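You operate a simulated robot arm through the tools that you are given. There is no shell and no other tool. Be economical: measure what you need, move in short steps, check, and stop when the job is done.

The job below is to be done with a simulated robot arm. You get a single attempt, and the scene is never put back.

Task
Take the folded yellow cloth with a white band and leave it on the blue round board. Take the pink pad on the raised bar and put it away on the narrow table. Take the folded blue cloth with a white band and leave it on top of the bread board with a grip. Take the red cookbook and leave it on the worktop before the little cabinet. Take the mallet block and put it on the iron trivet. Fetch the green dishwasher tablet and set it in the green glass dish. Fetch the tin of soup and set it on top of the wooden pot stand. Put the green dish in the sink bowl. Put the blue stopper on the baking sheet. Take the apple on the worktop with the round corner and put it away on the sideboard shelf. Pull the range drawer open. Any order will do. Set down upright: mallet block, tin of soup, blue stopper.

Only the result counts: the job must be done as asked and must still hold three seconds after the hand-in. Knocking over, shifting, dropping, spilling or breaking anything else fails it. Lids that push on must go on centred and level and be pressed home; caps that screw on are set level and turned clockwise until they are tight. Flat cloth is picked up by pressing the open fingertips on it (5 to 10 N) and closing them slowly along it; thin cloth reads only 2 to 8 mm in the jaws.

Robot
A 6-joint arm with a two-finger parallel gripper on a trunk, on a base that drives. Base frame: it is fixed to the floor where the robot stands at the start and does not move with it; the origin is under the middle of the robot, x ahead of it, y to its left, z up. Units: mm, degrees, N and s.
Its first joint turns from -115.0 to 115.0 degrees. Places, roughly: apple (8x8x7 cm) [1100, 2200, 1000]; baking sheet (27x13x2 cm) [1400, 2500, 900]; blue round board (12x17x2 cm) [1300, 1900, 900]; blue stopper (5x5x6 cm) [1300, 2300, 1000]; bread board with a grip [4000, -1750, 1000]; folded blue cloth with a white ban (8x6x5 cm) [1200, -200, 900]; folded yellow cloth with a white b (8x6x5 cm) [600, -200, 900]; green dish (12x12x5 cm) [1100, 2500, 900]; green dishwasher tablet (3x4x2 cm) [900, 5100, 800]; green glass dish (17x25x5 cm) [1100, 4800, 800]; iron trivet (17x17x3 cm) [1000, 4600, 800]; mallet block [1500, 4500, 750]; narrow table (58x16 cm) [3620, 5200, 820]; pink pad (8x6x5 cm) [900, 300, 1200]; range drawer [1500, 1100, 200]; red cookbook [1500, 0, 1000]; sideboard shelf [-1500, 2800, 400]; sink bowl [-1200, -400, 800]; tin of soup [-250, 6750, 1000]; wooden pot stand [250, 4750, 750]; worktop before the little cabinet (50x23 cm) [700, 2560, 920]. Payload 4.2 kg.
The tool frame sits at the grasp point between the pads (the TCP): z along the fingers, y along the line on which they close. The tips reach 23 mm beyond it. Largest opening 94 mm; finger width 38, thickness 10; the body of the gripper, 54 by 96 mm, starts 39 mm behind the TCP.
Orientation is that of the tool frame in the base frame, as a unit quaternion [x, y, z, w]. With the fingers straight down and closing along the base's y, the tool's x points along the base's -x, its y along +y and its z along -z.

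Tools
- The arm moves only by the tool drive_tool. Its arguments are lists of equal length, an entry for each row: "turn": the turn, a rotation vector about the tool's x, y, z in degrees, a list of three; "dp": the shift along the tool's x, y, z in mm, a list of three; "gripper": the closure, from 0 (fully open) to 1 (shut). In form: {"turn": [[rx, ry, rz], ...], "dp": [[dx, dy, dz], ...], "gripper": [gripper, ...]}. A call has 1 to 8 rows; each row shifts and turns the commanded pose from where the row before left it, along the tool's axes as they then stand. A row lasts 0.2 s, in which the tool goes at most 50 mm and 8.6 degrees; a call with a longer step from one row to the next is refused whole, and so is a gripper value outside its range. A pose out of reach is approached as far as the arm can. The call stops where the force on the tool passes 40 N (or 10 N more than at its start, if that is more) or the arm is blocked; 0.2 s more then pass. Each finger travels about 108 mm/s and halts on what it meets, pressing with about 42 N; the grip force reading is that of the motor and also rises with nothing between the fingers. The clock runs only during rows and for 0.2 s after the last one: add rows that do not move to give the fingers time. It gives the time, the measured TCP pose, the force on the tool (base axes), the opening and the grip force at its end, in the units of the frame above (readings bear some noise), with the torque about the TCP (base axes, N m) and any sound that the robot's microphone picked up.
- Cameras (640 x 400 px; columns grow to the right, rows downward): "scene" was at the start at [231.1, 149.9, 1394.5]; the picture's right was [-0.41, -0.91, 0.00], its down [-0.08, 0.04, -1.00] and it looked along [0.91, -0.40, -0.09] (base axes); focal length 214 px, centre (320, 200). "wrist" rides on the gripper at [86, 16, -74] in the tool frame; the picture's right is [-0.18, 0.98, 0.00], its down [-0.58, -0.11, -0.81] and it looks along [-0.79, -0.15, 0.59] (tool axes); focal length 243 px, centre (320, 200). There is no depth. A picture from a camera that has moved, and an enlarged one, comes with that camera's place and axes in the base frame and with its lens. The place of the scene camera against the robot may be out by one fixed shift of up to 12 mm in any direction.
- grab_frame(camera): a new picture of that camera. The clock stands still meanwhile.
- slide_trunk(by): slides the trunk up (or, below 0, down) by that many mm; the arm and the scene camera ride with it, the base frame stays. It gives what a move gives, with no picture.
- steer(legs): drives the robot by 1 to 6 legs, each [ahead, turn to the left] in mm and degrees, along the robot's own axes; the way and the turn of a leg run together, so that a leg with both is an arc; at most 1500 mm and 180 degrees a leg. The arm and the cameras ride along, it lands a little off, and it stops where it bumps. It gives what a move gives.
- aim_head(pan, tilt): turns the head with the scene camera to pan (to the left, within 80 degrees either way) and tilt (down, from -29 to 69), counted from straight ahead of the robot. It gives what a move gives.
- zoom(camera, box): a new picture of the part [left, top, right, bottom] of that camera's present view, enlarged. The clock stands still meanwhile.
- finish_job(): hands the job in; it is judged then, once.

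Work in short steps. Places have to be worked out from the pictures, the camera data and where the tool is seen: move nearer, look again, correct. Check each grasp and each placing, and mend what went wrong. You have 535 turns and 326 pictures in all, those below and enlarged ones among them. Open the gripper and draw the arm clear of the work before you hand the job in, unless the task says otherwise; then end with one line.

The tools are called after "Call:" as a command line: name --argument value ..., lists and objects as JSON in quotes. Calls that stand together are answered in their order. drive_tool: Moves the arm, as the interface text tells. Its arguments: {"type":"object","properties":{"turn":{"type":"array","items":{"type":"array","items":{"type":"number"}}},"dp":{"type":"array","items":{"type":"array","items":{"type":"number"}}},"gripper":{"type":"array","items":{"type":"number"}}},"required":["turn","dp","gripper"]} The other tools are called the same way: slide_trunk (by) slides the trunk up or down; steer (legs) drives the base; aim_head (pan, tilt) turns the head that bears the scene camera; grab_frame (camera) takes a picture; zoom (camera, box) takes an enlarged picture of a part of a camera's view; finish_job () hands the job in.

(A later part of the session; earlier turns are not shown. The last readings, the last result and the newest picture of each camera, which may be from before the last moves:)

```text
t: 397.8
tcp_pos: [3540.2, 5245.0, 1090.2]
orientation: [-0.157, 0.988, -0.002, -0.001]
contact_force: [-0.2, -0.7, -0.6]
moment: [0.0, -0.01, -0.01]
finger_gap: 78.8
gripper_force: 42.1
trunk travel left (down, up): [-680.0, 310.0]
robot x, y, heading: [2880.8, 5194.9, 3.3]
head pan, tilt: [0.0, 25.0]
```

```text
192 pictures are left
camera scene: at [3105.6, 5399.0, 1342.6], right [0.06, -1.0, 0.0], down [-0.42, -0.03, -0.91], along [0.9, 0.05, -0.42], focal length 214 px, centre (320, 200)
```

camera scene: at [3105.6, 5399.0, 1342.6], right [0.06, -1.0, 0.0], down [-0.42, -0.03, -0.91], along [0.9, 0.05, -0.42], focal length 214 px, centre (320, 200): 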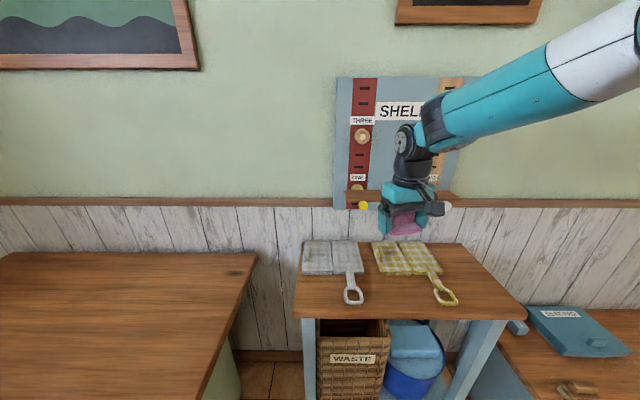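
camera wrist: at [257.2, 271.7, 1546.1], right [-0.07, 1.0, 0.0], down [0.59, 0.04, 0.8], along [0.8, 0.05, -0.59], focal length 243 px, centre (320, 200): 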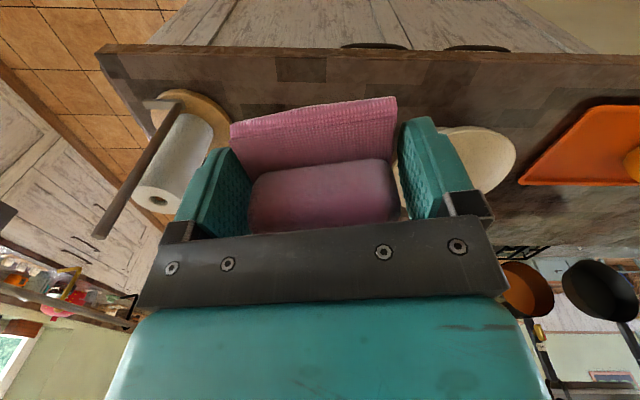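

The table has two potholders at its back; free space between their loops is around (3572,5200). I align the tool, move there and lower with the trunk.

Call:
drive_tool --turn '[[0, 0, 6], [0, 0, 6], [0, 0, 6], [0, 0, 0], [0, 0, 0]]' --dp '[[0, 0, 0], [0, 0, 0], [0, 0, 0], [-15.5, -23, 0], [-15.5, -23, 0]]' --gripper '[0.6, 0.6, 0.6, 0.6, 0.6]'

Call:
slide_trunk --by -170

Call:
grab_frame --camera "wrist"

Call:
grab_frame --camera "scene"

```text
t: 399.0
tcp_pos: [3569.8, 5200.6, 1090.0]
orientation: [0.0, 1.0, -0.002, -0.002]
contact_force: [-0.9, 0.5, -0.2]
moment: [-0.02, -0.03, -0.03]
finger_gap: 78.9
gripper_force: 42.0
trunk travel left (down, up): [-680.0, 310.0]
robot x, y, heading: [2877.2, 5194.3, 3.4]
head pan, tilt: [0.0, 25.0]
```

```text
t: 401.0
tcp_pos: [3571.1, 5199.9, 920.4]
orientation: [0.0, 1.0, -0.002, -0.001]
contact_force: [0.1, 0.6, 0.2]
moment: [0.01, 0.01, -0.01]
finger_gap: 78.8
gripper_force: 42.3
trunk travel left (down, up): [-510.0, 480.0]
robot x, y, heading: [2881.4, 5195.1, 3.7]
head pan, tilt: [0.0, 25.0]
```

```text
191 pictures are left
camera wrist: at [3484.8, 5217.3, 994.8], right [0.18, 0.98, 0.0], down [0.58, -0.11, 0.81], along [0.79, -0.15, -0.59], focal length 243 px, centre (320, 200)
```

wrist: 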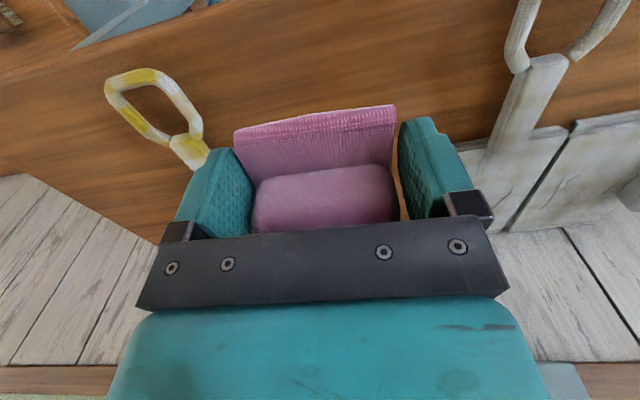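

```text
190 pictures are left
camera scene: at [3105.6, 5399.0, 1172.6], right [0.06, -1.0, 0.0], down [-0.42, -0.03, -0.91], along [0.9, 0.05, -0.42], focal length 214 px, centre (320, 200)
```

scene: 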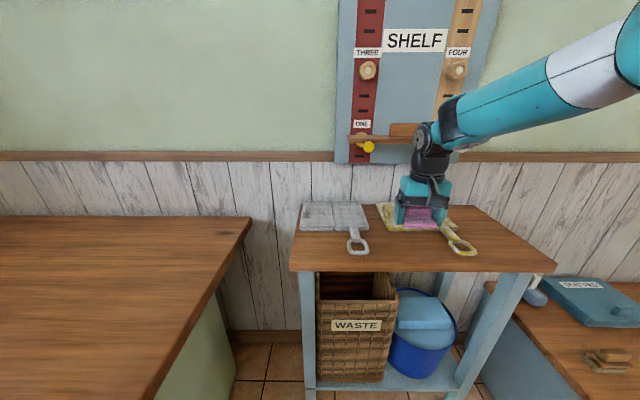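

Front edge ≈3520, so I go 8 mm deeper and lower to just above the top.

Call:
drive_tool --turn '[[0, 0, 0], [0, 0, 0], [0, 0, 0], [0, 0, 0], [0, 0, 0]]' --dp '[[-8, 0, 25], [0, 0, 25], [0, 0, 15], [0, 0, 4], [0, 0, 0]]' --gripper '[0.6, 0.6, 0.6, 0.6, 0.6]'

Call:
grab_frame --camera "wrist"

Call:
zoom --camera "scene" --box '[340, 160, 500, 280]'

```text
t: 402.2
tcp_pos: [3579.1, 5199.9, 851.1]
orientation: [0.0, 1.0, -0.002, -0.002]
contact_force: [-0.2, -0.2, 0.5]
moment: [0.02, 0.02, 0.02]
finger_gap: 78.7
gripper_force: 41.3
trunk travel left (down, up): [-510.0, 480.0]
robot x, y, heading: [2873.2, 5198.2, 3.4]
head pan, tilt: [0.0, 25.0]
```

```text
189 pictures are left
camera wrist: at [3492.3, 5217.8, 926.1], right [0.18, 0.98, 0.0], down [0.58, -0.11, 0.8], along [0.79, -0.15, -0.59], focal length 243 px, centre (320, 200)
```

wrist: 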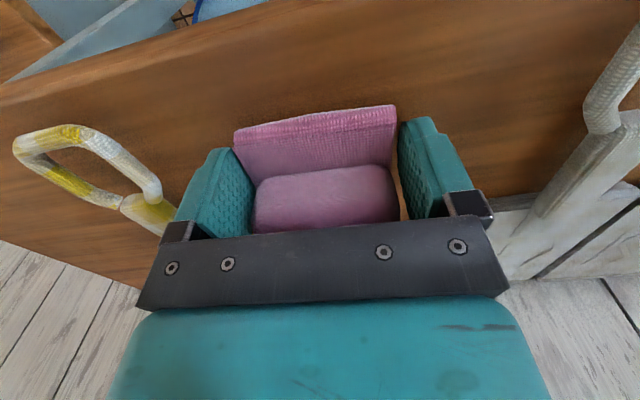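

```text
3.33 times, centred on (420, 220) of scene
camera zoom: at [3105.6, 5399.0, 1172.5], right [0.06, -1.0, 0.0], down [-0.42, -0.03, -0.91], along [0.9, 0.05, -0.42], focal length 715 px, centre (-13, 133)
```

zoom: 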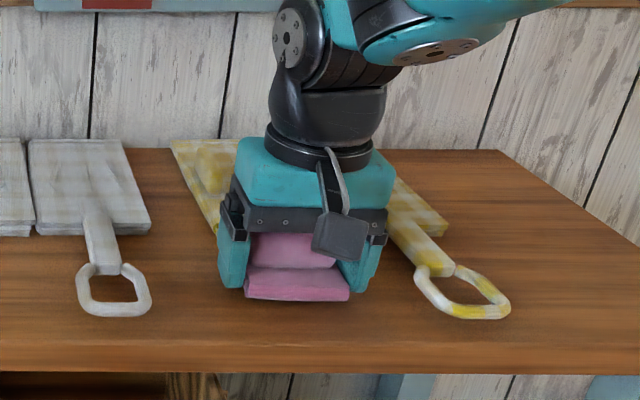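

Close to the top; continue to contact.

Call:
drive_tool --turn '[[0, 0, 0], [0, 0, 0], [0, 0, 0], [0, 0, 0]]' --dp '[[0, 0, 2.5], [0, 0, 2.5], [0, 0, 2.5], [0, 0, 0]]' --gripper '[0.6, 0.6, 0.6, 0.6]'

```text
t: 403.2
tcp_pos: [3578.5, 5199.2, 842.7]
orientation: [0.0, 1.0, -0.002, -0.001]
contact_force: [0.0, 0.5, 0.0]
moment: [0.04, -0.02, -0.03]
finger_gap: 78.6
gripper_force: 42.1
trunk travel left (down, up): [-510.0, 480.0]
robot x, y, heading: [2878.8, 5199.7, 3.4]
head pan, tilt: [0.0, 25.0]
```

Call:
drive_tool --turn '[[0, 0, 0], [0, 0, 0], [0, 0, 0], [0, 0, 0], [0, 0, 0]]' --dp '[[0, 0, 2.5], [0, 0, 2.5], [0, 0, 2.5], [0, 0, 2], [0, 0, 0]]' --gripper '[0.6, 0.6, 0.6, 0.6, 0.6]'

Call:
zoom --camera "scene" --box '[340, 160, 500, 280]'

```text
t: 403.8
tcp_pos: [3579.5, 5199.4, 843.2]
orientation: [0.001, 1.0, 0.0, 0.003]
contact_force: [-6.2, -1.8, 18.2]
moment: [-0.02, 0.58, 0.01]
finger_gap: 78.8
gripper_force: 41.9
trunk travel left (down, up): [-510.0, 480.0]
robot x, y, heading: [2878.1, 5198.7, 3.2]
head pan, tilt: [0.0, 25.0]
stopped in row 3: the force on the tool passed its limit (the readings are from after the stop); the commanded pose is now the measured one
```

```text
3.33 times, centred on (420, 220) of scene
camera zoom: at [3104.8, 5398.8, 1172.7], right [0.06, -1.0, 0.0], down [-0.42, -0.02, -0.91], along [0.91, 0.05, -0.42], focal length 715 px, centre (-13, 133)
```

zoom: 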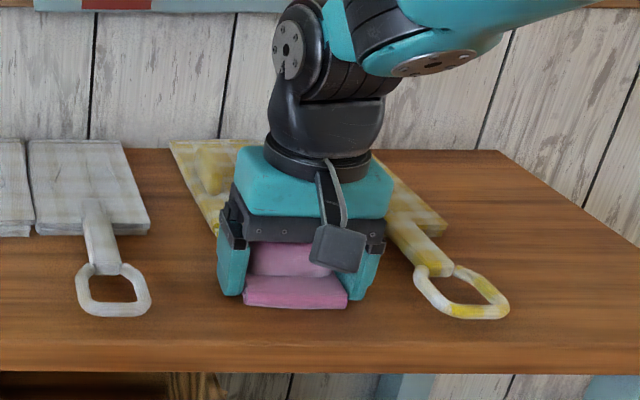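

Contact. Open, then lift straight up.

Call:
drive_tool --turn '[[0, 0, 0], [0, 0, 0], [0, 0, 0], [0, 0, 0], [0, 0, 0], [0, 0, 0], [0, 0, 0]]' --dp '[[0, 0, -0.5], [0, 0, 0], [0, 0, 0], [0, 0, -10], [0, 0, -35], [0, 0, -45], [0, 0, -45]]' --gripper '[0.15, 0.05, 0.0, 0.0, 0.0, 0.0, 0.0]'

Call:
zoom --camera "scene" --box '[280, 140, 560, 290]'

Call:
grab_frame --camera "wrist"

```text
t: 405.4
tcp_pos: [3582.3, 5199.4, 976.1]
orientation: [0.0, 1.0, -0.002, 0.002]
contact_force: [0.2, 0.0, 0.3]
moment: [0.0, 0.02, 0.02]
finger_gap: 93.8
gripper_force: 0.1
trunk travel left (down, up): [-510.0, 480.0]
robot x, y, heading: [2878.6, 5196.0, 3.3]
head pan, tilt: [0.0, 25.0]
```

```text
2.29 times, centred on (420, 215) of scene
camera zoom: at [3105.8, 5398.9, 1172.4], right [0.06, -1.0, 0.0], down [-0.42, -0.03, -0.91], along [0.9, 0.05, -0.42], focal length 490 px, centre (91, 166)
```

zoom: 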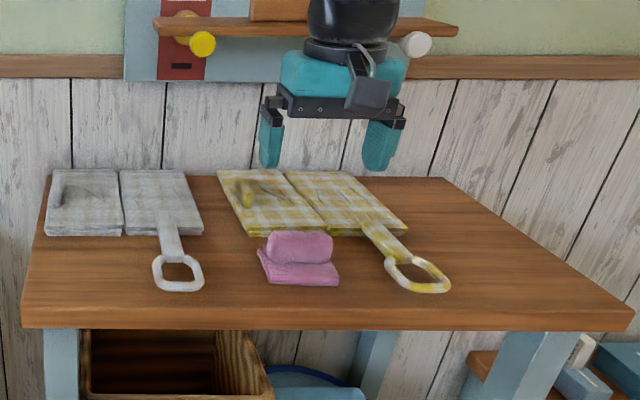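

```text
185 pictures are left
camera wrist: at [3494.4, 5217.1, 1051.1], right [0.19, 0.98, 0.0], down [0.58, -0.11, 0.81], along [0.79, -0.15, -0.59], focal length 243 px, centre (320, 200)
```

wrist: 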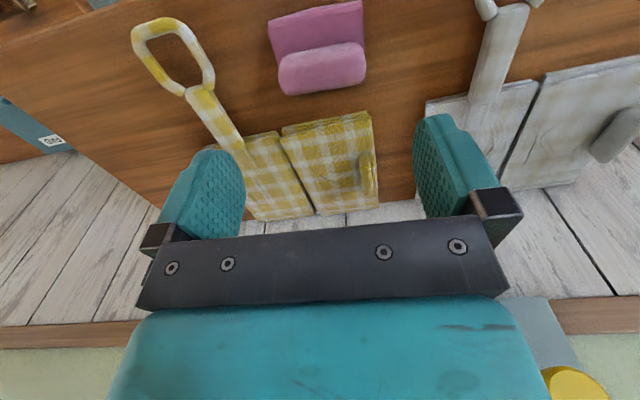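

Pad is placed, free of the potholders. Next the dining-table items; I drive to the table's south side.

Call:
slide_trunk --by 180

Call:
steer --legs '[[-320, 0], [0, -93], [1500, 0], [0, -90], [1300, 0], [0, -90]]'

Call:
aim_head --pan 0 --tilt 25

Call:
grab_frame --camera "scene"

```text
t: 407.4
tcp_pos: [3579.6, 5199.2, 1157.5]
orientation: [0.002, 1.0, -0.002, 0.002]
contact_force: [0.0, -0.7, 0.8]
moment: [0.0, -0.02, 0.01]
finger_gap: 94.2
gripper_force: 0.1
trunk travel left (down, up): [-690.0, 300.0]
robot x, y, heading: [2878.1, 5198.5, 3.5]
head pan, tilt: [0.0, 25.0]
```

```text
t: 434.4
tcp_pos: [1297.4, 4415.9, 1156.9]
orientation: [-0.67, 0.742, 0.0, 0.002]
contact_force: [0.3, -0.3, -0.1]
moment: [0.01, 0.0, 0.01]
finger_gap: 93.9
gripper_force: 0.1
trunk travel left (down, up): [-690.0, 300.0]
robot x, y, heading: [1229.0, 3715.2, 87.5]
head pan, tilt: [0.0, 25.0]
```

```text
t: 435.0
tcp_pos: [1297.4, 4415.0, 1156.0]
orientation: [-0.67, 0.742, 0.0, 0.003]
contact_force: [1.1, 0.6, -0.4]
moment: [0.0, -0.01, -0.02]
finger_gap: 94.1
gripper_force: 0.1
trunk travel left (down, up): [-690.0, 300.0]
robot x, y, heading: [1229.2, 3717.9, 87.6]
head pan, tilt: [0.0, 25.0]
```

```text
184 pictures are left
camera scene: at [1039.7, 3959.3, 1352.6], right [1.0, -0.04, 0.0], down [-0.02, -0.42, -0.91], along [0.04, 0.91, -0.42], focal length 214 px, centre (320, 200)
```

scene: 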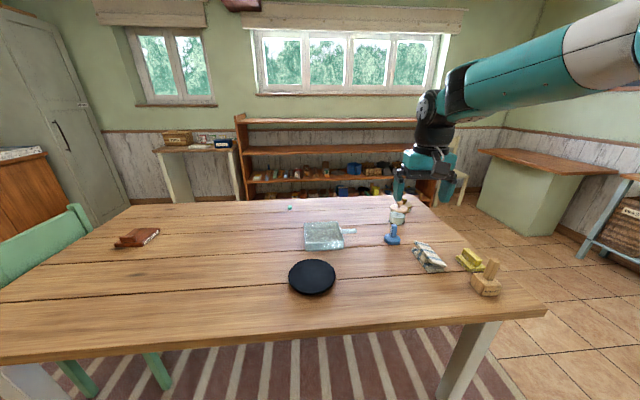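

I see the trivet (black, ≈(1047,4541)), glass dish, tablet, mallet block (≈(1655,4500)) and pot stand. I drive 170 closer and zoom on the mallet.

Call:
steer --legs '[[175, 0]]'

Call:
aim_head --pan -25 --tilt 35

Call:
grab_frame --camera "scene"

Call:
zoom --camera "scene" --box '[400, 150, 560, 270]'

```text
t: 436.4
tcp_pos: [1310.1, 4587.4, 1157.3]
orientation: [-0.668, 0.744, -0.001, 0.002]
contact_force: [0.3, 0.4, -0.2]
moment: [-0.02, -0.03, 0.01]
finger_gap: 94.1
gripper_force: 0.0
trunk travel left (down, up): [-690.0, 300.0]
robot x, y, heading: [1238.9, 3886.5, 87.0]
head pan, tilt: [0.0, 25.0]
```

```text
t: 437.3
tcp_pos: [1310.3, 4587.5, 1157.0]
orientation: [-0.668, 0.744, -0.001, 0.003]
contact_force: [-0.4, -0.6, -0.4]
moment: [0.0, 0.02, -0.01]
finger_gap: 93.9
gripper_force: 0.0
trunk travel left (down, up): [-690.0, 300.0]
robot x, y, heading: [1235.6, 3887.5, 87.4]
head pan, tilt: [-25.0, 35.0]
```

```text
183 pictures are left
camera scene: at [1085.8, 4119.7, 1336.8], right [0.89, -0.47, 0.0], down [-0.27, -0.51, -0.82], along [0.38, 0.73, -0.57], focal length 214 px, centre (320, 200)
```

scene: 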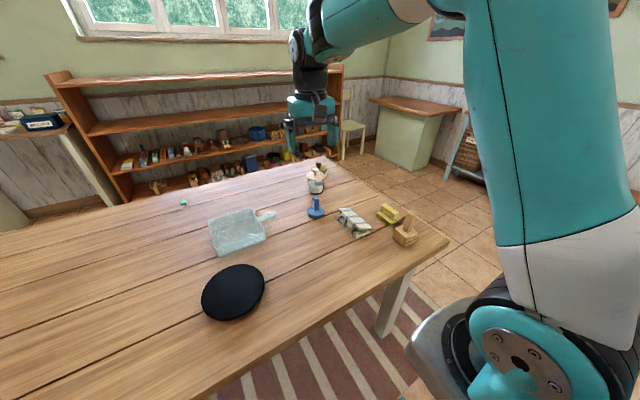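

```text
3.33 times, centred on (480, 210) of scene
camera zoom: at [1085.8, 4119.7, 1336.8], right [0.89, -0.47, 0.0], down [-0.27, -0.51, -0.82], along [0.38, 0.73, -0.57], focal length 715 px, centre (-213, 167)
```

zoom: 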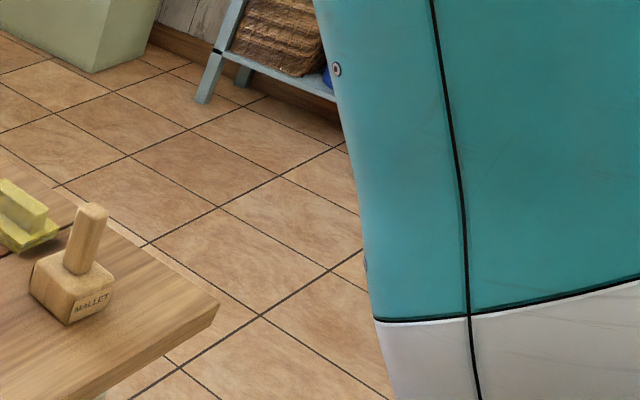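

I bring the wrist camera over toward the mallet.

Call:
drive_tool --turn '[[0, 0, 0], [0, 0, 0], [0, 0, 0], [0, 0, 0], [0, 0, 0], [0, 0, 0]]' --dp '[[12, -43, 8], [12, -43, 8], [12, -43, 8], [12, -43, 8], [12, -43, 8], [12, -43, 8]]' --gripper '[0, 0, 0, 0, 0, 0]'

Call:
grab_frame --camera "wrist"

Call:
zoom --camera "scene" --box '[320, 160, 480, 280]'

```text
t: 438.7
tcp_pos: [1559.3, 4487.4, 1106.2]
orientation: [-0.667, 0.745, 0.0, 0.002]
contact_force: [0.1, -0.1, 0.1]
moment: [-0.02, -0.06, 0.0]
finger_gap: 94.0
gripper_force: 0.0
trunk travel left (down, up): [-690.0, 300.0]
robot x, y, heading: [1241.0, 3891.2, 87.2]
head pan, tilt: [-25.0, 35.0]
```

```text
181 pictures are left
camera wrist: at [1534.1, 4403.7, 1181.6], right [-0.96, 0.29, 0.0], down [0.17, 0.56, 0.81], along [0.23, 0.77, -0.59], focal length 243 px, centre (320, 200)
```

wrist: 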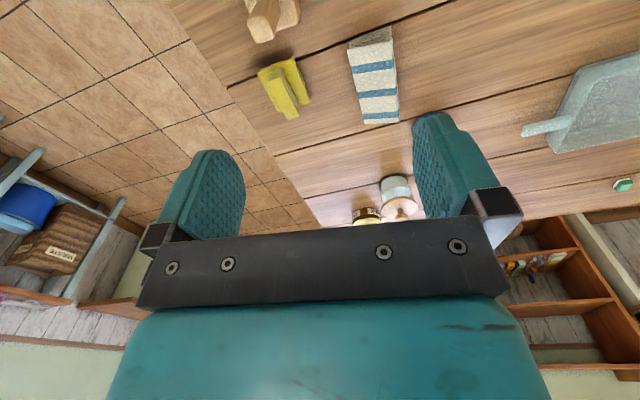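

```text
3.33 times, centred on (400, 220) of scene
camera zoom: at [1085.5, 4119.6, 1336.8], right [0.89, -0.47, 0.0], down [-0.27, -0.51, -0.82], along [0.38, 0.72, -0.57], focal length 715 px, centre (53, 133)
```

zoom: 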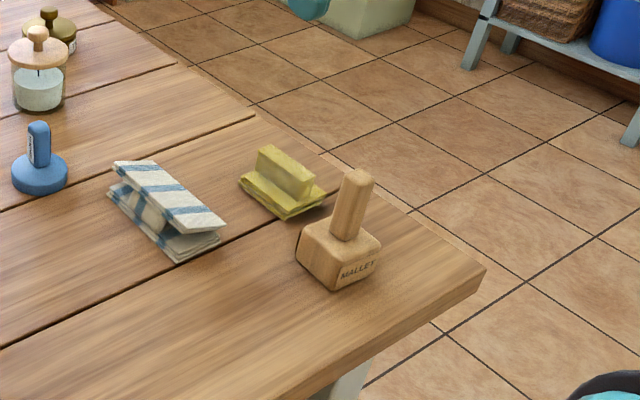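

Move a bit back and to +x so the mallet is fully in the wrist view.

Call:
drive_tool --turn '[[0, 0, 0], [0, 0, 0], [0, 0, 0]]' --dp '[[17, -22, 5], [17, -22, 5], [17, -22, 5]]' --gripper '[0, 0, 0]'

Call:
grab_frame --camera "wrist"

```text
t: 439.5
tcp_pos: [1622.8, 4431.8, 1094.1]
orientation: [-0.668, 0.744, 0.001, 0.003]
contact_force: [0.2, -0.3, -0.2]
moment: [-0.01, -0.03, -0.01]
finger_gap: 94.1
gripper_force: 0.1
trunk travel left (down, up): [-690.0, 300.0]
robot x, y, heading: [1234.7, 3890.0, 87.2]
head pan, tilt: [-25.0, 35.0]
```

```text
179 pictures are left
camera wrist: at [1597.1, 4347.7, 1168.4], right [-0.96, 0.29, 0.0], down [0.17, 0.56, 0.81], along [0.24, 0.77, -0.59], focal length 243 px, centre (320, 200)
```

wrist: 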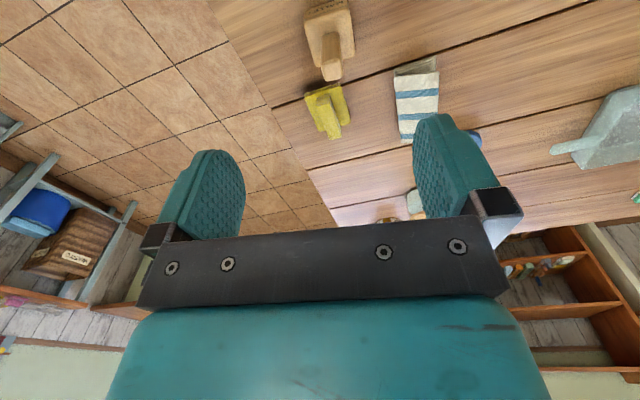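

Handle top triangulates to (1630,4495,872). Zoom for its yaw.

Call:
zoom --camera "wrist" --box '[270, 0, 390, 100]'

```text
4.00 times, centred on (330, 50) of wrist
camera zoom: at [1597.1, 4347.7, 1168.4], right [-0.96, 0.29, 0.0], down [0.17, 0.56, 0.81], along [0.24, 0.77, -0.59], focal length 970 px, centre (280, 800)
```

zoom: 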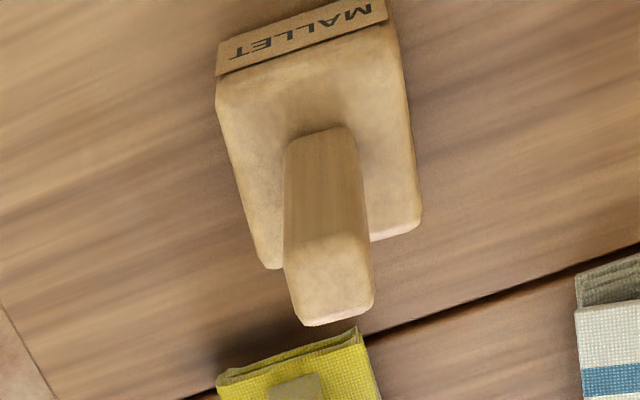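

Block is 55×62 mm aligned with the axes; handle at ≈(1626,4487). I descend onto the handle with the fingers at 60 mm.

Call:
drive_tool --turn '[[0, 0, -3], [0, 0, 0], [0, 0, 0], [0, 0, 0], [0, 0, 0], [0, 0, 0]]' --dp '[[-9.2, 0.5, 35], [-9.2, 0.5, 35], [-9.2, 0.5, 35], [-9.2, 0.5, 35], [-9.2, 0.5, 30], [-9.2, 0.5, 15]]' --gripper '[0.36, 0.36, 0.36, 0.36, 0.36, 0.36]'

Call:
grab_frame --camera "wrist"

Call:
zoom --camera "scene" --box '[340, 160, 480, 265]'

```text
t: 440.9
tcp_pos: [1621.1, 4483.7, 909.5]
orientation: [-0.687, 0.727, 0.0, 0.002]
contact_force: [1.3, -0.4, -0.3]
moment: [0.03, 0.06, -0.01]
finger_gap: 60.4
gripper_force: 0.0
trunk travel left (down, up): [-690.0, 300.0]
robot x, y, heading: [1239.6, 3888.6, 87.1]
head pan, tilt: [-25.0, 35.0]
```

```text
177 pictures are left
camera wrist: at [1599.4, 4399.3, 984.6], right [-0.97, 0.24, 0.0], down [0.14, 0.57, 0.81], along [0.19, 0.78, -0.59], focal length 243 px, centre (320, 200)
```

wrist: 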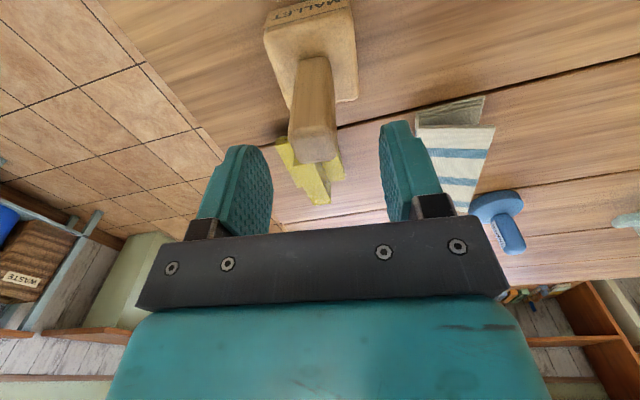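

```text
3.81 times, centred on (410, 212) of scene
camera zoom: at [1085.8, 4119.3, 1336.9], right [0.88, -0.47, 0.0], down [-0.27, -0.51, -0.82], along [0.38, 0.72, -0.57], focal length 817 px, centre (-23, 152)
```

zoom: 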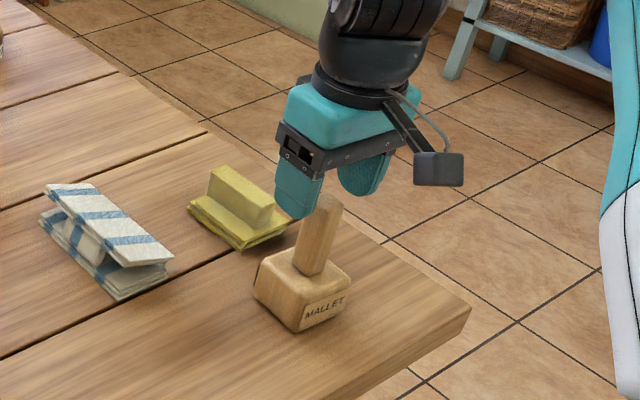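

Lower 58 mm onto the handle and close.

Call:
drive_tool --turn '[[0, 0, 0], [0, 0, 0], [0, 0, 0], [0, 0, 0], [0, 0, 0], [0, 0, 0], [0, 0, 0]]' --dp '[[-2.2, -2.9, 22], [0, 0, 22], [0, 0, 14], [0, 0, 0], [0, 0, 0], [0, 0, 0], [0, 0, 0]]' --gripper '[0.36, 0.36, 0.36, 0.55, 0.7, 0.9, 0.9]'

Call:
grab_frame --camera "wrist"

Call:
zoom --camera "scene" --box '[340, 160, 480, 265]'

```text
t: 442.5
tcp_pos: [1625.0, 4486.6, 852.2]
orientation: [-0.687, 0.727, 0.0, 0.003]
contact_force: [0.9, 0.0, 0.4]
moment: [0.15, 0.06, -0.08]
finger_gap: 23.8
gripper_force: 42.6
trunk travel left (down, up): [-690.0, 300.0]
robot x, y, heading: [1237.1, 3885.3, 87.0]
head pan, tilt: [-25.0, 35.0]
```

```text
175 pictures are left
camera wrist: at [1603.8, 4403.0, 926.5], right [-0.97, 0.24, 0.0], down [0.14, 0.57, 0.81], along [0.19, 0.78, -0.59], focal length 243 px, centre (320, 200)
```

wrist: 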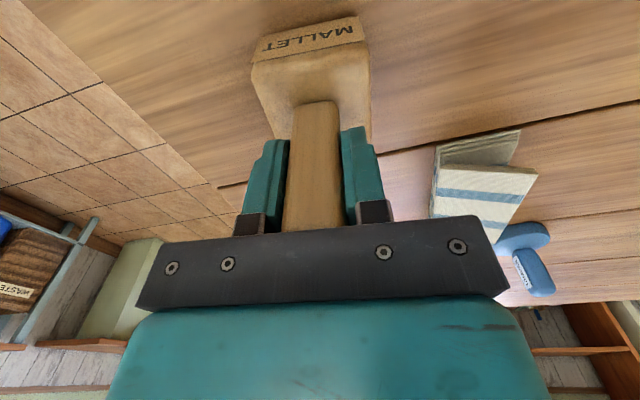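

```text
3.81 times, centred on (410, 212) of scene
camera zoom: at [1086.0, 4119.6, 1336.8], right [0.88, -0.47, 0.0], down [-0.27, -0.51, -0.82], along [0.38, 0.72, -0.57], focal length 817 px, centre (-23, 152)
```

zoom: 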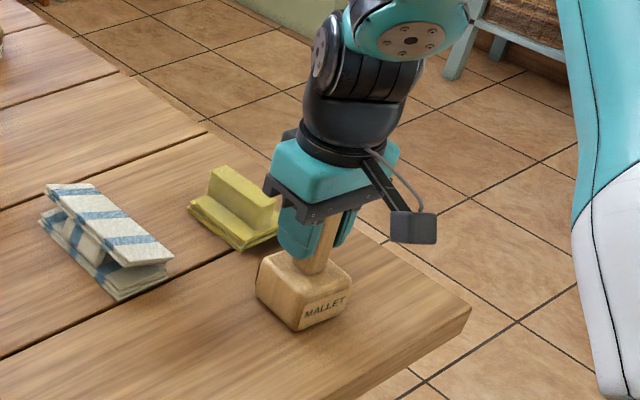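

Gripped. Lift 130 mm and carry toward the trivet.

Call:
drive_tool --turn '[[0, 0, 0], [0, 0, 0], [0, 0, 0], [0, 0, 0], [0, 0, 0], [0, 0, 0], [0, 0, 0], [0, 0, 0]]' --dp '[[0, 0, -20], [0, 0, -40], [0, 0, -40], [0, 0, -30], [0, 44, 0], [0, 44, 0], [0, 44, 0], [0, 44, 0]]' --gripper '[0.9, 0.9, 0.9, 0.9, 0.9, 0.9, 0.9, 0.9]'

Call:
drive_tool --turn '[[0, 0, 0], [0, 0, 0], [0, 0, 0], [0, 0, 0], [0, 0, 0], [0, 0, 0], [0, 0, 0], [0, 0, 0]]' --dp '[[-2, 44, 0], [-2, 44, 0], [-2, 44, 0], [-2, 44, 0], [-2, 44, 0], [-2, 44, 0], [-2, 44, 0], [-2, 44, 0]]' --gripper '[0.9, 0.9, 0.9, 0.9, 0.9, 0.9, 0.9, 0.9]'

Call:
grab_frame --camera "wrist"

Call:
grab_frame --camera "scene"

```text
t: 444.3
tcp_pos: [1446.6, 4495.1, 982.1]
orientation: [-0.686, 0.727, 0.0, 0.002]
contact_force: [1.2, 0.4, -1.9]
moment: [0.03, 0.01, -0.01]
finger_gap: 23.9
gripper_force: 42.0
trunk travel left (down, up): [-690.0, 300.0]
robot x, y, heading: [1238.5, 3892.9, 87.3]
head pan, tilt: [-25.0, 35.0]
```

```text
t: 446.1
tcp_pos: [1097.6, 4534.3, 980.6]
orientation: [-0.686, 0.727, -0.001, 0.002]
contact_force: [-0.3, 0.7, -1.3]
moment: [-0.04, 0.07, -0.01]
finger_gap: 23.7
gripper_force: 42.3
trunk travel left (down, up): [-690.0, 300.0]
robot x, y, heading: [1234.0, 3888.8, 87.4]
head pan, tilt: [-25.0, 35.0]
```

```text
173 pictures are left
camera wrist: at [1076.2, 4449.3, 1054.4], right [-0.97, 0.24, 0.0], down [0.14, 0.57, 0.81], along [0.2, 0.78, -0.59], focal length 243 px, centre (320, 200)
```

wrist: 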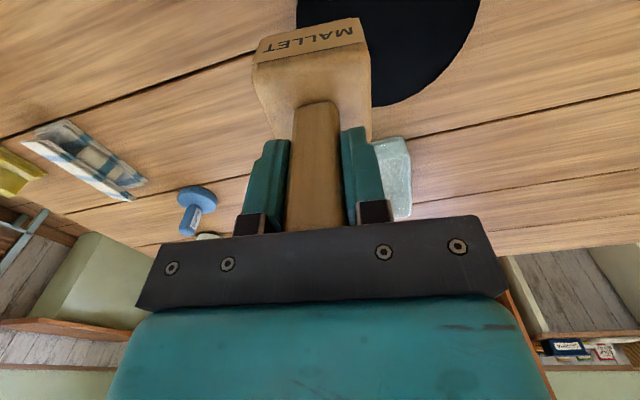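

```text
172 pictures are left
camera scene: at [1086.3, 4119.7, 1336.8], right [0.88, -0.47, 0.0], down [-0.27, -0.51, -0.82], along [0.38, 0.72, -0.57], focal length 214 px, centre (320, 200)
```

scene: 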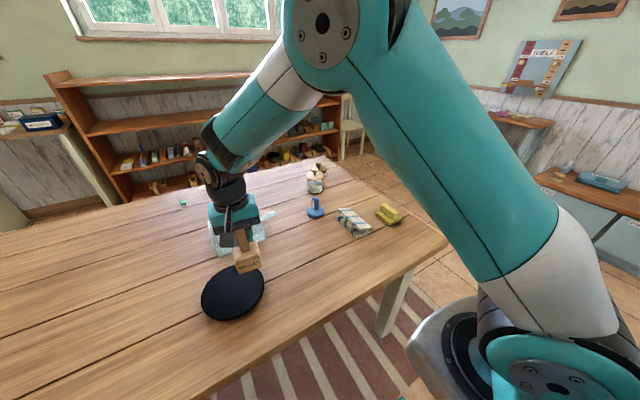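

Trivet centre ≈(1037,4553). Move over it and lower to just above.

Call:
drive_tool --turn '[[0, 0, 0], [0, 0, 0], [0, 0, 0], [0, 0, 0], [0, 0, 0]]' --dp '[[-7.3, 30.5, 0], [-7.3, 30.5, 0], [0, 0, 30], [0, 0, 30], [0, 0, 22]]' --gripper '[0.9, 0.9, 0.9, 0.9, 0.9]'

Call:
grab_frame --camera "wrist"

Call:
zoom --camera "scene" --box '[170, 200, 310, 330]'

```text
t: 447.3
tcp_pos: [1036.6, 4550.0, 898.8]
orientation: [-0.687, 0.727, -0.001, 0.002]
contact_force: [-0.6, 0.0, -1.0]
moment: [0.05, -0.01, 0.02]
finger_gap: 23.7
gripper_force: 42.0
trunk travel left (down, up): [-690.0, 300.0]
robot x, y, heading: [1237.2, 3887.9, 87.0]
head pan, tilt: [-25.0, 35.0]
```

```text
171 pictures are left
camera wrist: at [1015.9, 4465.1, 972.8], right [-0.97, 0.24, 0.0], down [0.14, 0.57, 0.81], along [0.19, 0.78, -0.59], focal length 243 px, centre (320, 200)
```

wrist: 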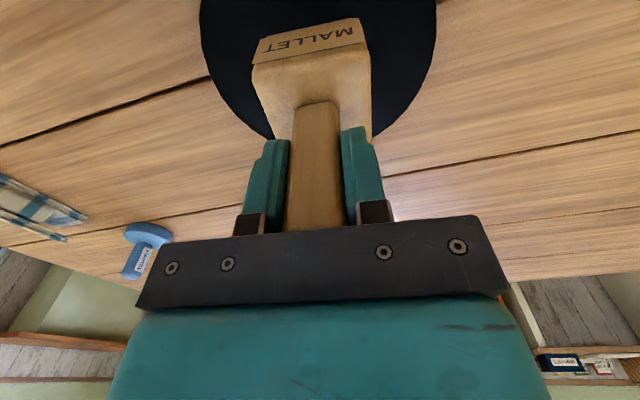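

```text
3.08 times, centred on (240, 265) of scene
camera zoom: at [1085.9, 4119.5, 1336.8], right [0.88, -0.47, 0.0], down [-0.27, -0.51, -0.82], along [0.38, 0.72, -0.57], focal length 660 px, centre (566, 0)
```

zoom: 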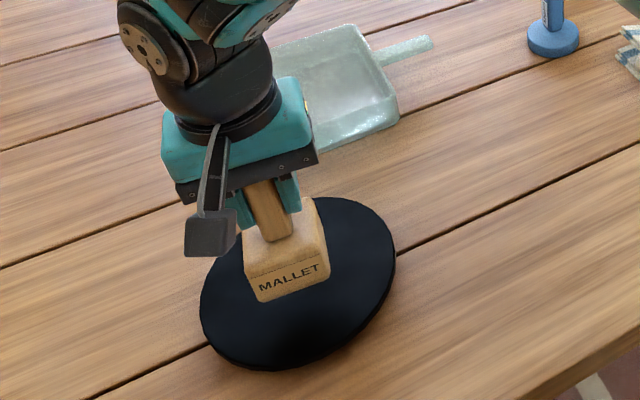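

Well centred. Lower to contact.

Call:
drive_tool --turn '[[0, 0, 0], [0, 0, 0], [0, 0, 0], [0, 0, 0], [0, 0, 0], [0, 0, 0]]' --dp '[[0, 0, 10], [0, 0, 4], [0, 0, 3], [0, 0, 3], [0, 0, 2], [0, 0, 0]]' --gripper '[0.9, 0.9, 0.9, 0.9, 0.9, 0.9]'

```text
t: 448.7
tcp_pos: [1036.5, 4551.0, 876.5]
orientation: [-0.687, 0.727, -0.001, 0.003]
contact_force: [0.3, -1.1, 1.5]
moment: [0.02, 0.06, 0.03]
finger_gap: 23.7
gripper_force: 42.4
trunk travel left (down, up): [-690.0, 300.0]
robot x, y, heading: [1234.8, 3884.6, 87.2]
head pan, tilt: [-25.0, 35.0]
```

Call:
drive_tool --turn '[[0, 0, 0], [0, 0, 0], [0, 0, 0], [0, 0, 0], [0, 0, 0]]' --dp '[[0, 0, 2], [0, 0, 2], [0, 0, 2], [0, 0, 2], [0, 0, 0]]' --gripper '[0.9, 0.9, 0.9, 0.9, 0.9]'

Call:
zoom --camera "scene" --box '[170, 200, 310, 330]'

```text
t: 449.6
tcp_pos: [1038.3, 4552.2, 875.0]
orientation: [-0.686, 0.727, 0.003, 0.003]
contact_force: [1.7, -2.4, 16.3]
moment: [-0.5, -0.34, 0.02]
finger_gap: 23.6
gripper_force: 42.6
trunk travel left (down, up): [-690.0, 300.0]
robot x, y, heading: [1234.8, 3888.6, 87.3]
head pan, tilt: [-25.0, 35.0]
stopped in row 4: the force on the tool passed its limit (the readings are from after the stop); the commanded pose is now the measured one
```

```text
3.08 times, centred on (240, 265) of scene
camera zoom: at [1086.2, 4118.9, 1336.8], right [0.88, -0.47, 0.0], down [-0.27, -0.51, -0.82], along [0.38, 0.72, -0.57], focal length 660 px, centre (566, 0)
```

zoom: 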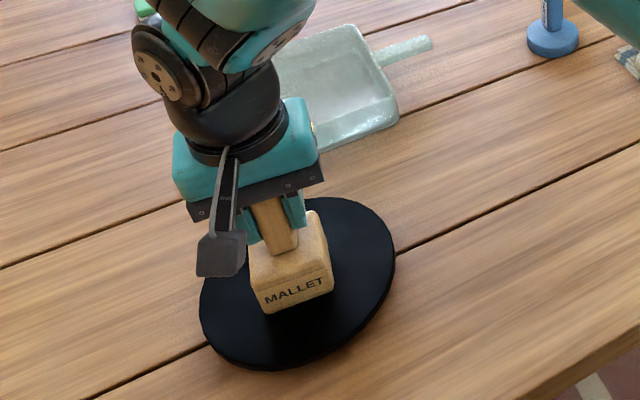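

On the trivet. Release and lift straight up.

Call:
drive_tool --turn '[[0, 0, 0], [0, 0, 0], [0, 0, 0], [0, 0, 0], [0, 0, 0], [0, 0, 0], [0, 0, 0], [0, 0, 0]]' --dp '[[0, 0, -0.5], [0, 0, 0], [0, 0, 0], [0, 0, 0], [0, 0, -20], [0, 0, -40], [0, 0, -45], [0, 0, -45]]' --gripper '[0.72, 0.7, 0.6, 0.4, 0.4, 0.4, 0.4, 0.2]'

Call:
zoom --camera "scene" --box '[170, 160, 370, 330]'

Call:
grab_frame --camera "wrist"

```text
t: 451.4
tcp_pos: [1037.5, 4548.3, 1024.7]
orientation: [-0.686, 0.727, 0.001, 0.003]
contact_force: [0.3, 0.5, -1.4]
moment: [-0.01, -0.01, -0.03]
finger_gap: 75.0
gripper_force: 0.0
trunk travel left (down, up): [-690.0, 300.0]
robot x, y, heading: [1238.0, 3887.1, 87.1]
head pan, tilt: [-25.0, 35.0]
```

```text
2.35 times, centred on (270, 245) of scene
camera zoom: at [1085.8, 4120.0, 1336.6], right [0.88, -0.47, 0.0], down [-0.27, -0.51, -0.82], along [0.38, 0.72, -0.57], focal length 505 px, centre (438, 94)
```

zoom: 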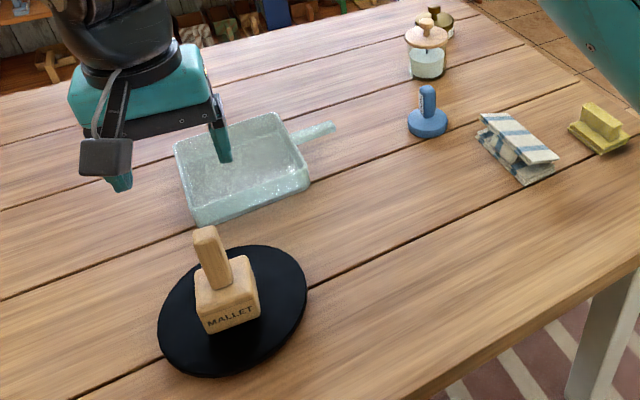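

```text
167 pictures are left
camera wrist: at [1015.3, 4463.8, 1099.2], right [-0.97, 0.24, 0.0], down [0.14, 0.57, 0.81], along [0.2, 0.79, -0.59], focal length 243 px, centre (320, 200)
```

wrist: 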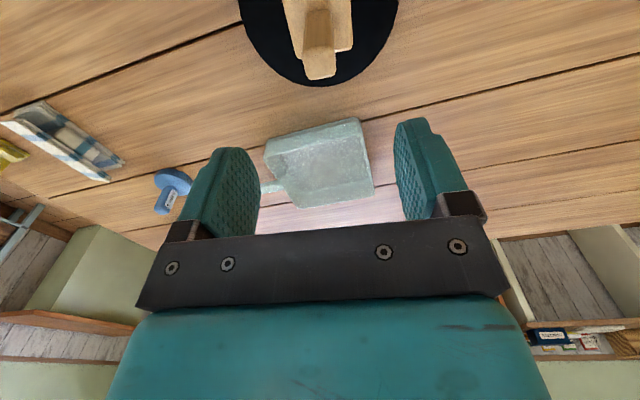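

Mallet stands on the trivet. Next the tablet and glass dish from the table's north side; I drive round the east end.

Call:
slide_trunk --by 80

Call:
steer --legs '[[-250, 0], [0, -88], [950, 0], [0, 90], [1500, 0], [520, 0]]'

Call:
aim_head --pan 50 --tilt 25

Call:
grab_frame --camera "scene"

```text
t: 452.5
tcp_pos: [1035.9, 4548.6, 1105.2]
orientation: [-0.687, 0.727, 0.001, 0.003]
contact_force: [-0.5, 0.1, -0.6]
moment: [0.0, -0.01, 0.03]
finger_gap: 75.0
gripper_force: 0.1
trunk travel left (down, up): [-770.0, 220.0]
robot x, y, heading: [1238.3, 3885.9, 87.5]
head pan, tilt: [-25.0, 35.0]
```

```text
t: 476.2
tcp_pos: [1875.4, 6320.3, 1104.5]
orientation: [0.711, -0.703, -0.002, -0.003]
contact_force: [-1.0, -0.2, -0.3]
moment: [0.0, -0.01, -0.02]
finger_gap: 75.2
gripper_force: 0.0
trunk travel left (down, up): [-770.0, 220.0]
robot x, y, heading: [2124.7, 5677.3, 91.1]
head pan, tilt: [-25.0, 35.0]
```

```text
t: 477.7
tcp_pos: [1875.6, 6320.9, 1105.1]
orientation: [0.711, -0.703, -0.002, -0.004]
contact_force: [-0.3, 0.6, 0.4]
moment: [-0.01, -0.02, -0.03]
finger_gap: 75.2
gripper_force: 0.0
trunk travel left (down, up): [-770.0, 220.0]
robot x, y, heading: [2122.2, 5676.9, 91.0]
head pan, tilt: [50.0, 25.0]
```

```text
166 pictures are left
camera scene: at [1846.4, 5873.3, 1432.5], right [0.63, 0.78, 0.0], down [0.33, -0.27, -0.91], along [-0.71, 0.57, -0.42], focal length 214 px, centre (320, 200)
```

scene: 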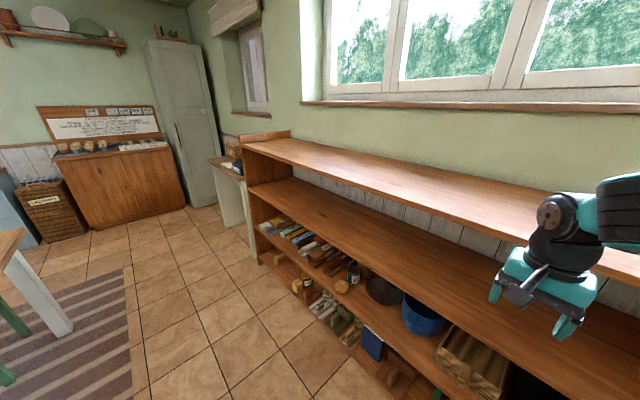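

Turn west, drive to x≈1020 and face the table from the north.

Call:
steer --legs '[[0, 89], [1080, 0], [0, 90]]'

Call:
aim_head --pan -5 --tilt 35

Call:
grab_frame --camera "scene"

Call:
grab_frame --camera "wrist"

```text
t: 490.8
tcp_pos: [1251.1, 5040.5, 1105.4]
orientation: [0.722, 0.692, -0.004, 0.002]
contact_force: [0.1, -0.2, 0.5]
moment: [0.02, -0.01, -0.03]
finger_gap: 75.0
gripper_force: 0.1
trunk travel left (down, up): [-770.0, 220.0]
robot x, y, heading: [1041.7, 5700.6, -92.2]
head pan, tilt: [50.0, 25.0]
```

```text
t: 492.1
tcp_pos: [1250.8, 5039.4, 1105.7]
orientation: [0.722, 0.692, -0.003, 0.002]
contact_force: [0.1, 0.7, -0.5]
moment: [0.03, 0.0, 0.0]
finger_gap: 74.8
gripper_force: 0.1
trunk travel left (down, up): [-770.0, 220.0]
robot x, y, heading: [1042.5, 5698.9, -92.0]
head pan, tilt: [-5.0, 35.0]
```

```text
165 pictures are left
camera scene: at [1214.7, 5443.9, 1416.8], right [-0.99, 0.12, 0.0], down [0.07, 0.57, -0.82], along [-0.1, -0.81, -0.57], focal length 214 px, centre (320, 200)
```

scene: 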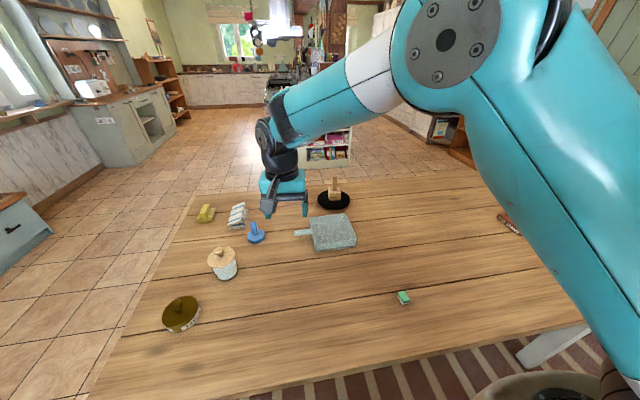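

```text
164 pictures are left
camera wrist: at [1270.8, 5127.3, 1179.3], right [0.97, -0.23, 0.0], down [-0.13, -0.57, 0.81], along [-0.18, -0.79, -0.59], focal length 243 px, centre (320, 200)
```

wrist: 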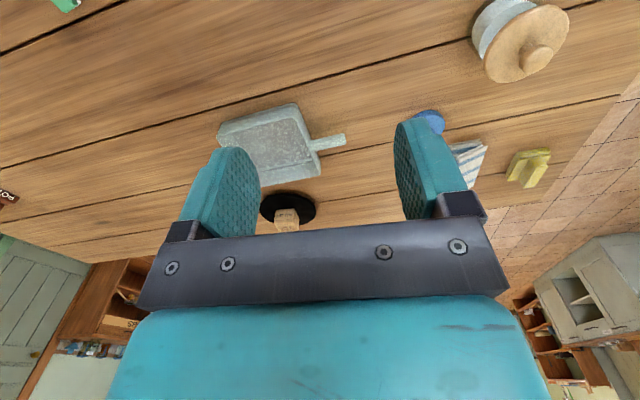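

Tablet ≈(887,5099), glass dish ≈(1064,4780). I move the tool over towards the tablet.

Call:
drive_tool --turn '[[0, 0, 0], [0, 0, 0], [0, 0, 0], [0, 0, 0], [0, 0, 0], [0, 0, 0], [0, 0, 0], [0, 0, 0]]' --dp '[[10, -44, 15], [10, -44, 15], [10, -44, 15], [10, -44, 15], [10, -44, 15], [10, -44, 15], [10, -44, 15], [5, -44, 15]]' --gripper '[0.4, 0.4, 0.4, 0.4, 0.4, 0.4, 0.4, 0.4]'

Call:
grab_frame --camera "wrist"

```text
t: 493.9
tcp_pos: [901.8, 5128.4, 986.8]
orientation: [0.722, 0.692, -0.003, 0.001]
contact_force: [1.4, -0.2, 0.1]
moment: [0.0, 0.04, 0.01]
finger_gap: 56.4
gripper_force: 0.1
trunk travel left (down, up): [-770.0, 220.0]
robot x, y, heading: [1038.9, 5699.7, -91.8]
head pan, tilt: [-5.0, 35.0]
```

```text
163 pictures are left
camera wrist: at [921.1, 5216.2, 1060.4], right [0.97, -0.22, 0.0], down [-0.13, -0.57, 0.81], along [-0.18, -0.79, -0.59], focal length 243 px, centre (320, 200)
```

wrist: 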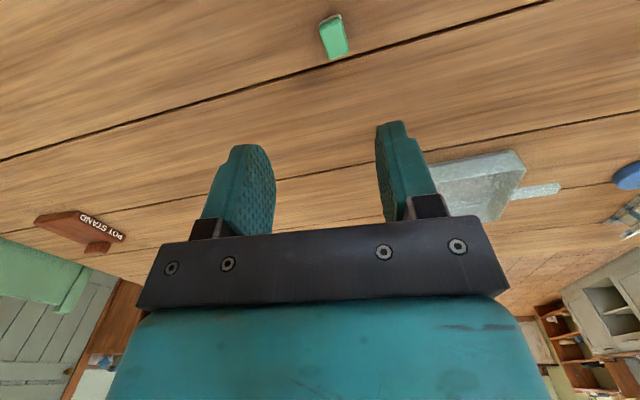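

Tablet ≈(910,5105). Zoom for its orientation.

Call:
zoom --camera "wrist" --box '[290, 0, 380, 75]'

```text
5.33 times, centred on (335, 38) of wrist
camera zoom: at [921.1, 5216.2, 1060.4], right [0.97, -0.22, 0.0], down [-0.13, -0.57, 0.81], along [-0.18, -0.79, -0.59], focal length 1294 px, centre (240, 1067)
```

zoom: 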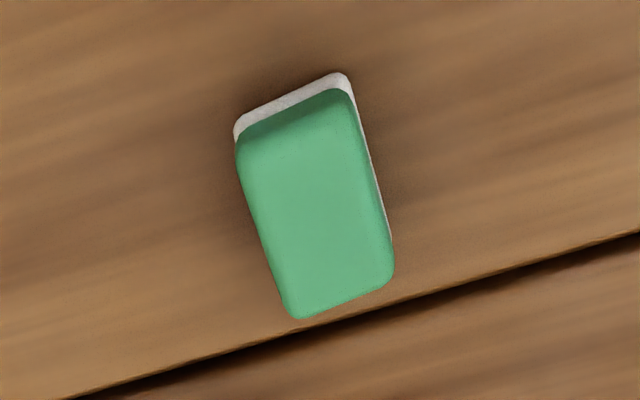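

Tablet centre (912,5105), short side (~23 mm) at ≈9°. I rotate 11°, move above and go down to z≈790.

Call:
drive_tool --turn '[[0, 0, -5.5], [0, 0, -5.5], [0, 0, 0], [0, 0, 0], [0, 0, 0], [0, 0, 0], [0, 0, 0]]' --dp '[[0, 0, 0], [0, 0, 0], [-4.9, 1.3, 39], [-4.9, 1.3, 39], [-4.9, 1.3, 39], [-4.9, 1.3, 39], [-4.9, 1.3, 39]]' --gripper '[0.45, 0.45, 0.45, 0.45, 0.45, 0.45, 0.45]'

Call:
grab_frame --camera "wrist"

```text
t: 495.5
tcp_pos: [910.9, 5103.4, 790.0]
orientation: [0.652, 0.758, -0.004, 0.003]
contact_force: [-0.2, 0.3, 0.3]
moment: [-0.01, 0.06, 0.03]
finger_gap: 51.7
gripper_force: 0.0
trunk travel left (down, up): [-770.0, 220.0]
robot x, y, heading: [1038.2, 5697.6, -92.0]
head pan, tilt: [-5.0, 35.0]
```

```text
161 pictures are left
camera wrist: at [913.7, 5192.7, 864.2], right [1.0, -0.04, 0.0], down [-0.02, -0.58, 0.81], along [-0.03, -0.81, -0.59], focal length 243 px, centre (320, 200)
```

wrist: 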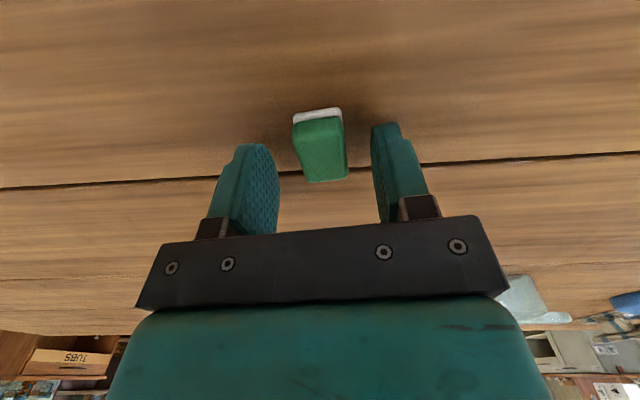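

Centred. Lower in small steps to table contact.

Call:
drive_tool --turn '[[0, 0, 0], [0, 0, 0], [0, 0, 0], [0, 0, 0], [0, 0, 0], [0, 0, 0]]' --dp '[[0, 0, 4], [0, 0, 3], [0, 0, 3], [0, 0, 3], [0, 0, 2], [0, 0, 0]]' --gripper '[0.45, 0.45, 0.45, 0.45, 0.45, 0.45]'

```text
t: 496.3
tcp_pos: [910.3, 5102.3, 782.5]
orientation: [0.652, 0.758, -0.002, 0.002]
contact_force: [-2.0, 5.4, 29.6]
moment: [0.8, -0.75, 0.16]
finger_gap: 51.3
gripper_force: 0.0
trunk travel left (down, up): [-770.0, 220.0]
robot x, y, heading: [1038.0, 5698.7, -92.0]
head pan, tilt: [-5.0, 35.0]
stopped in row 4: the force on the tool passed its limit (the readings are from after the stop); the commanded pose is now the measured one
```

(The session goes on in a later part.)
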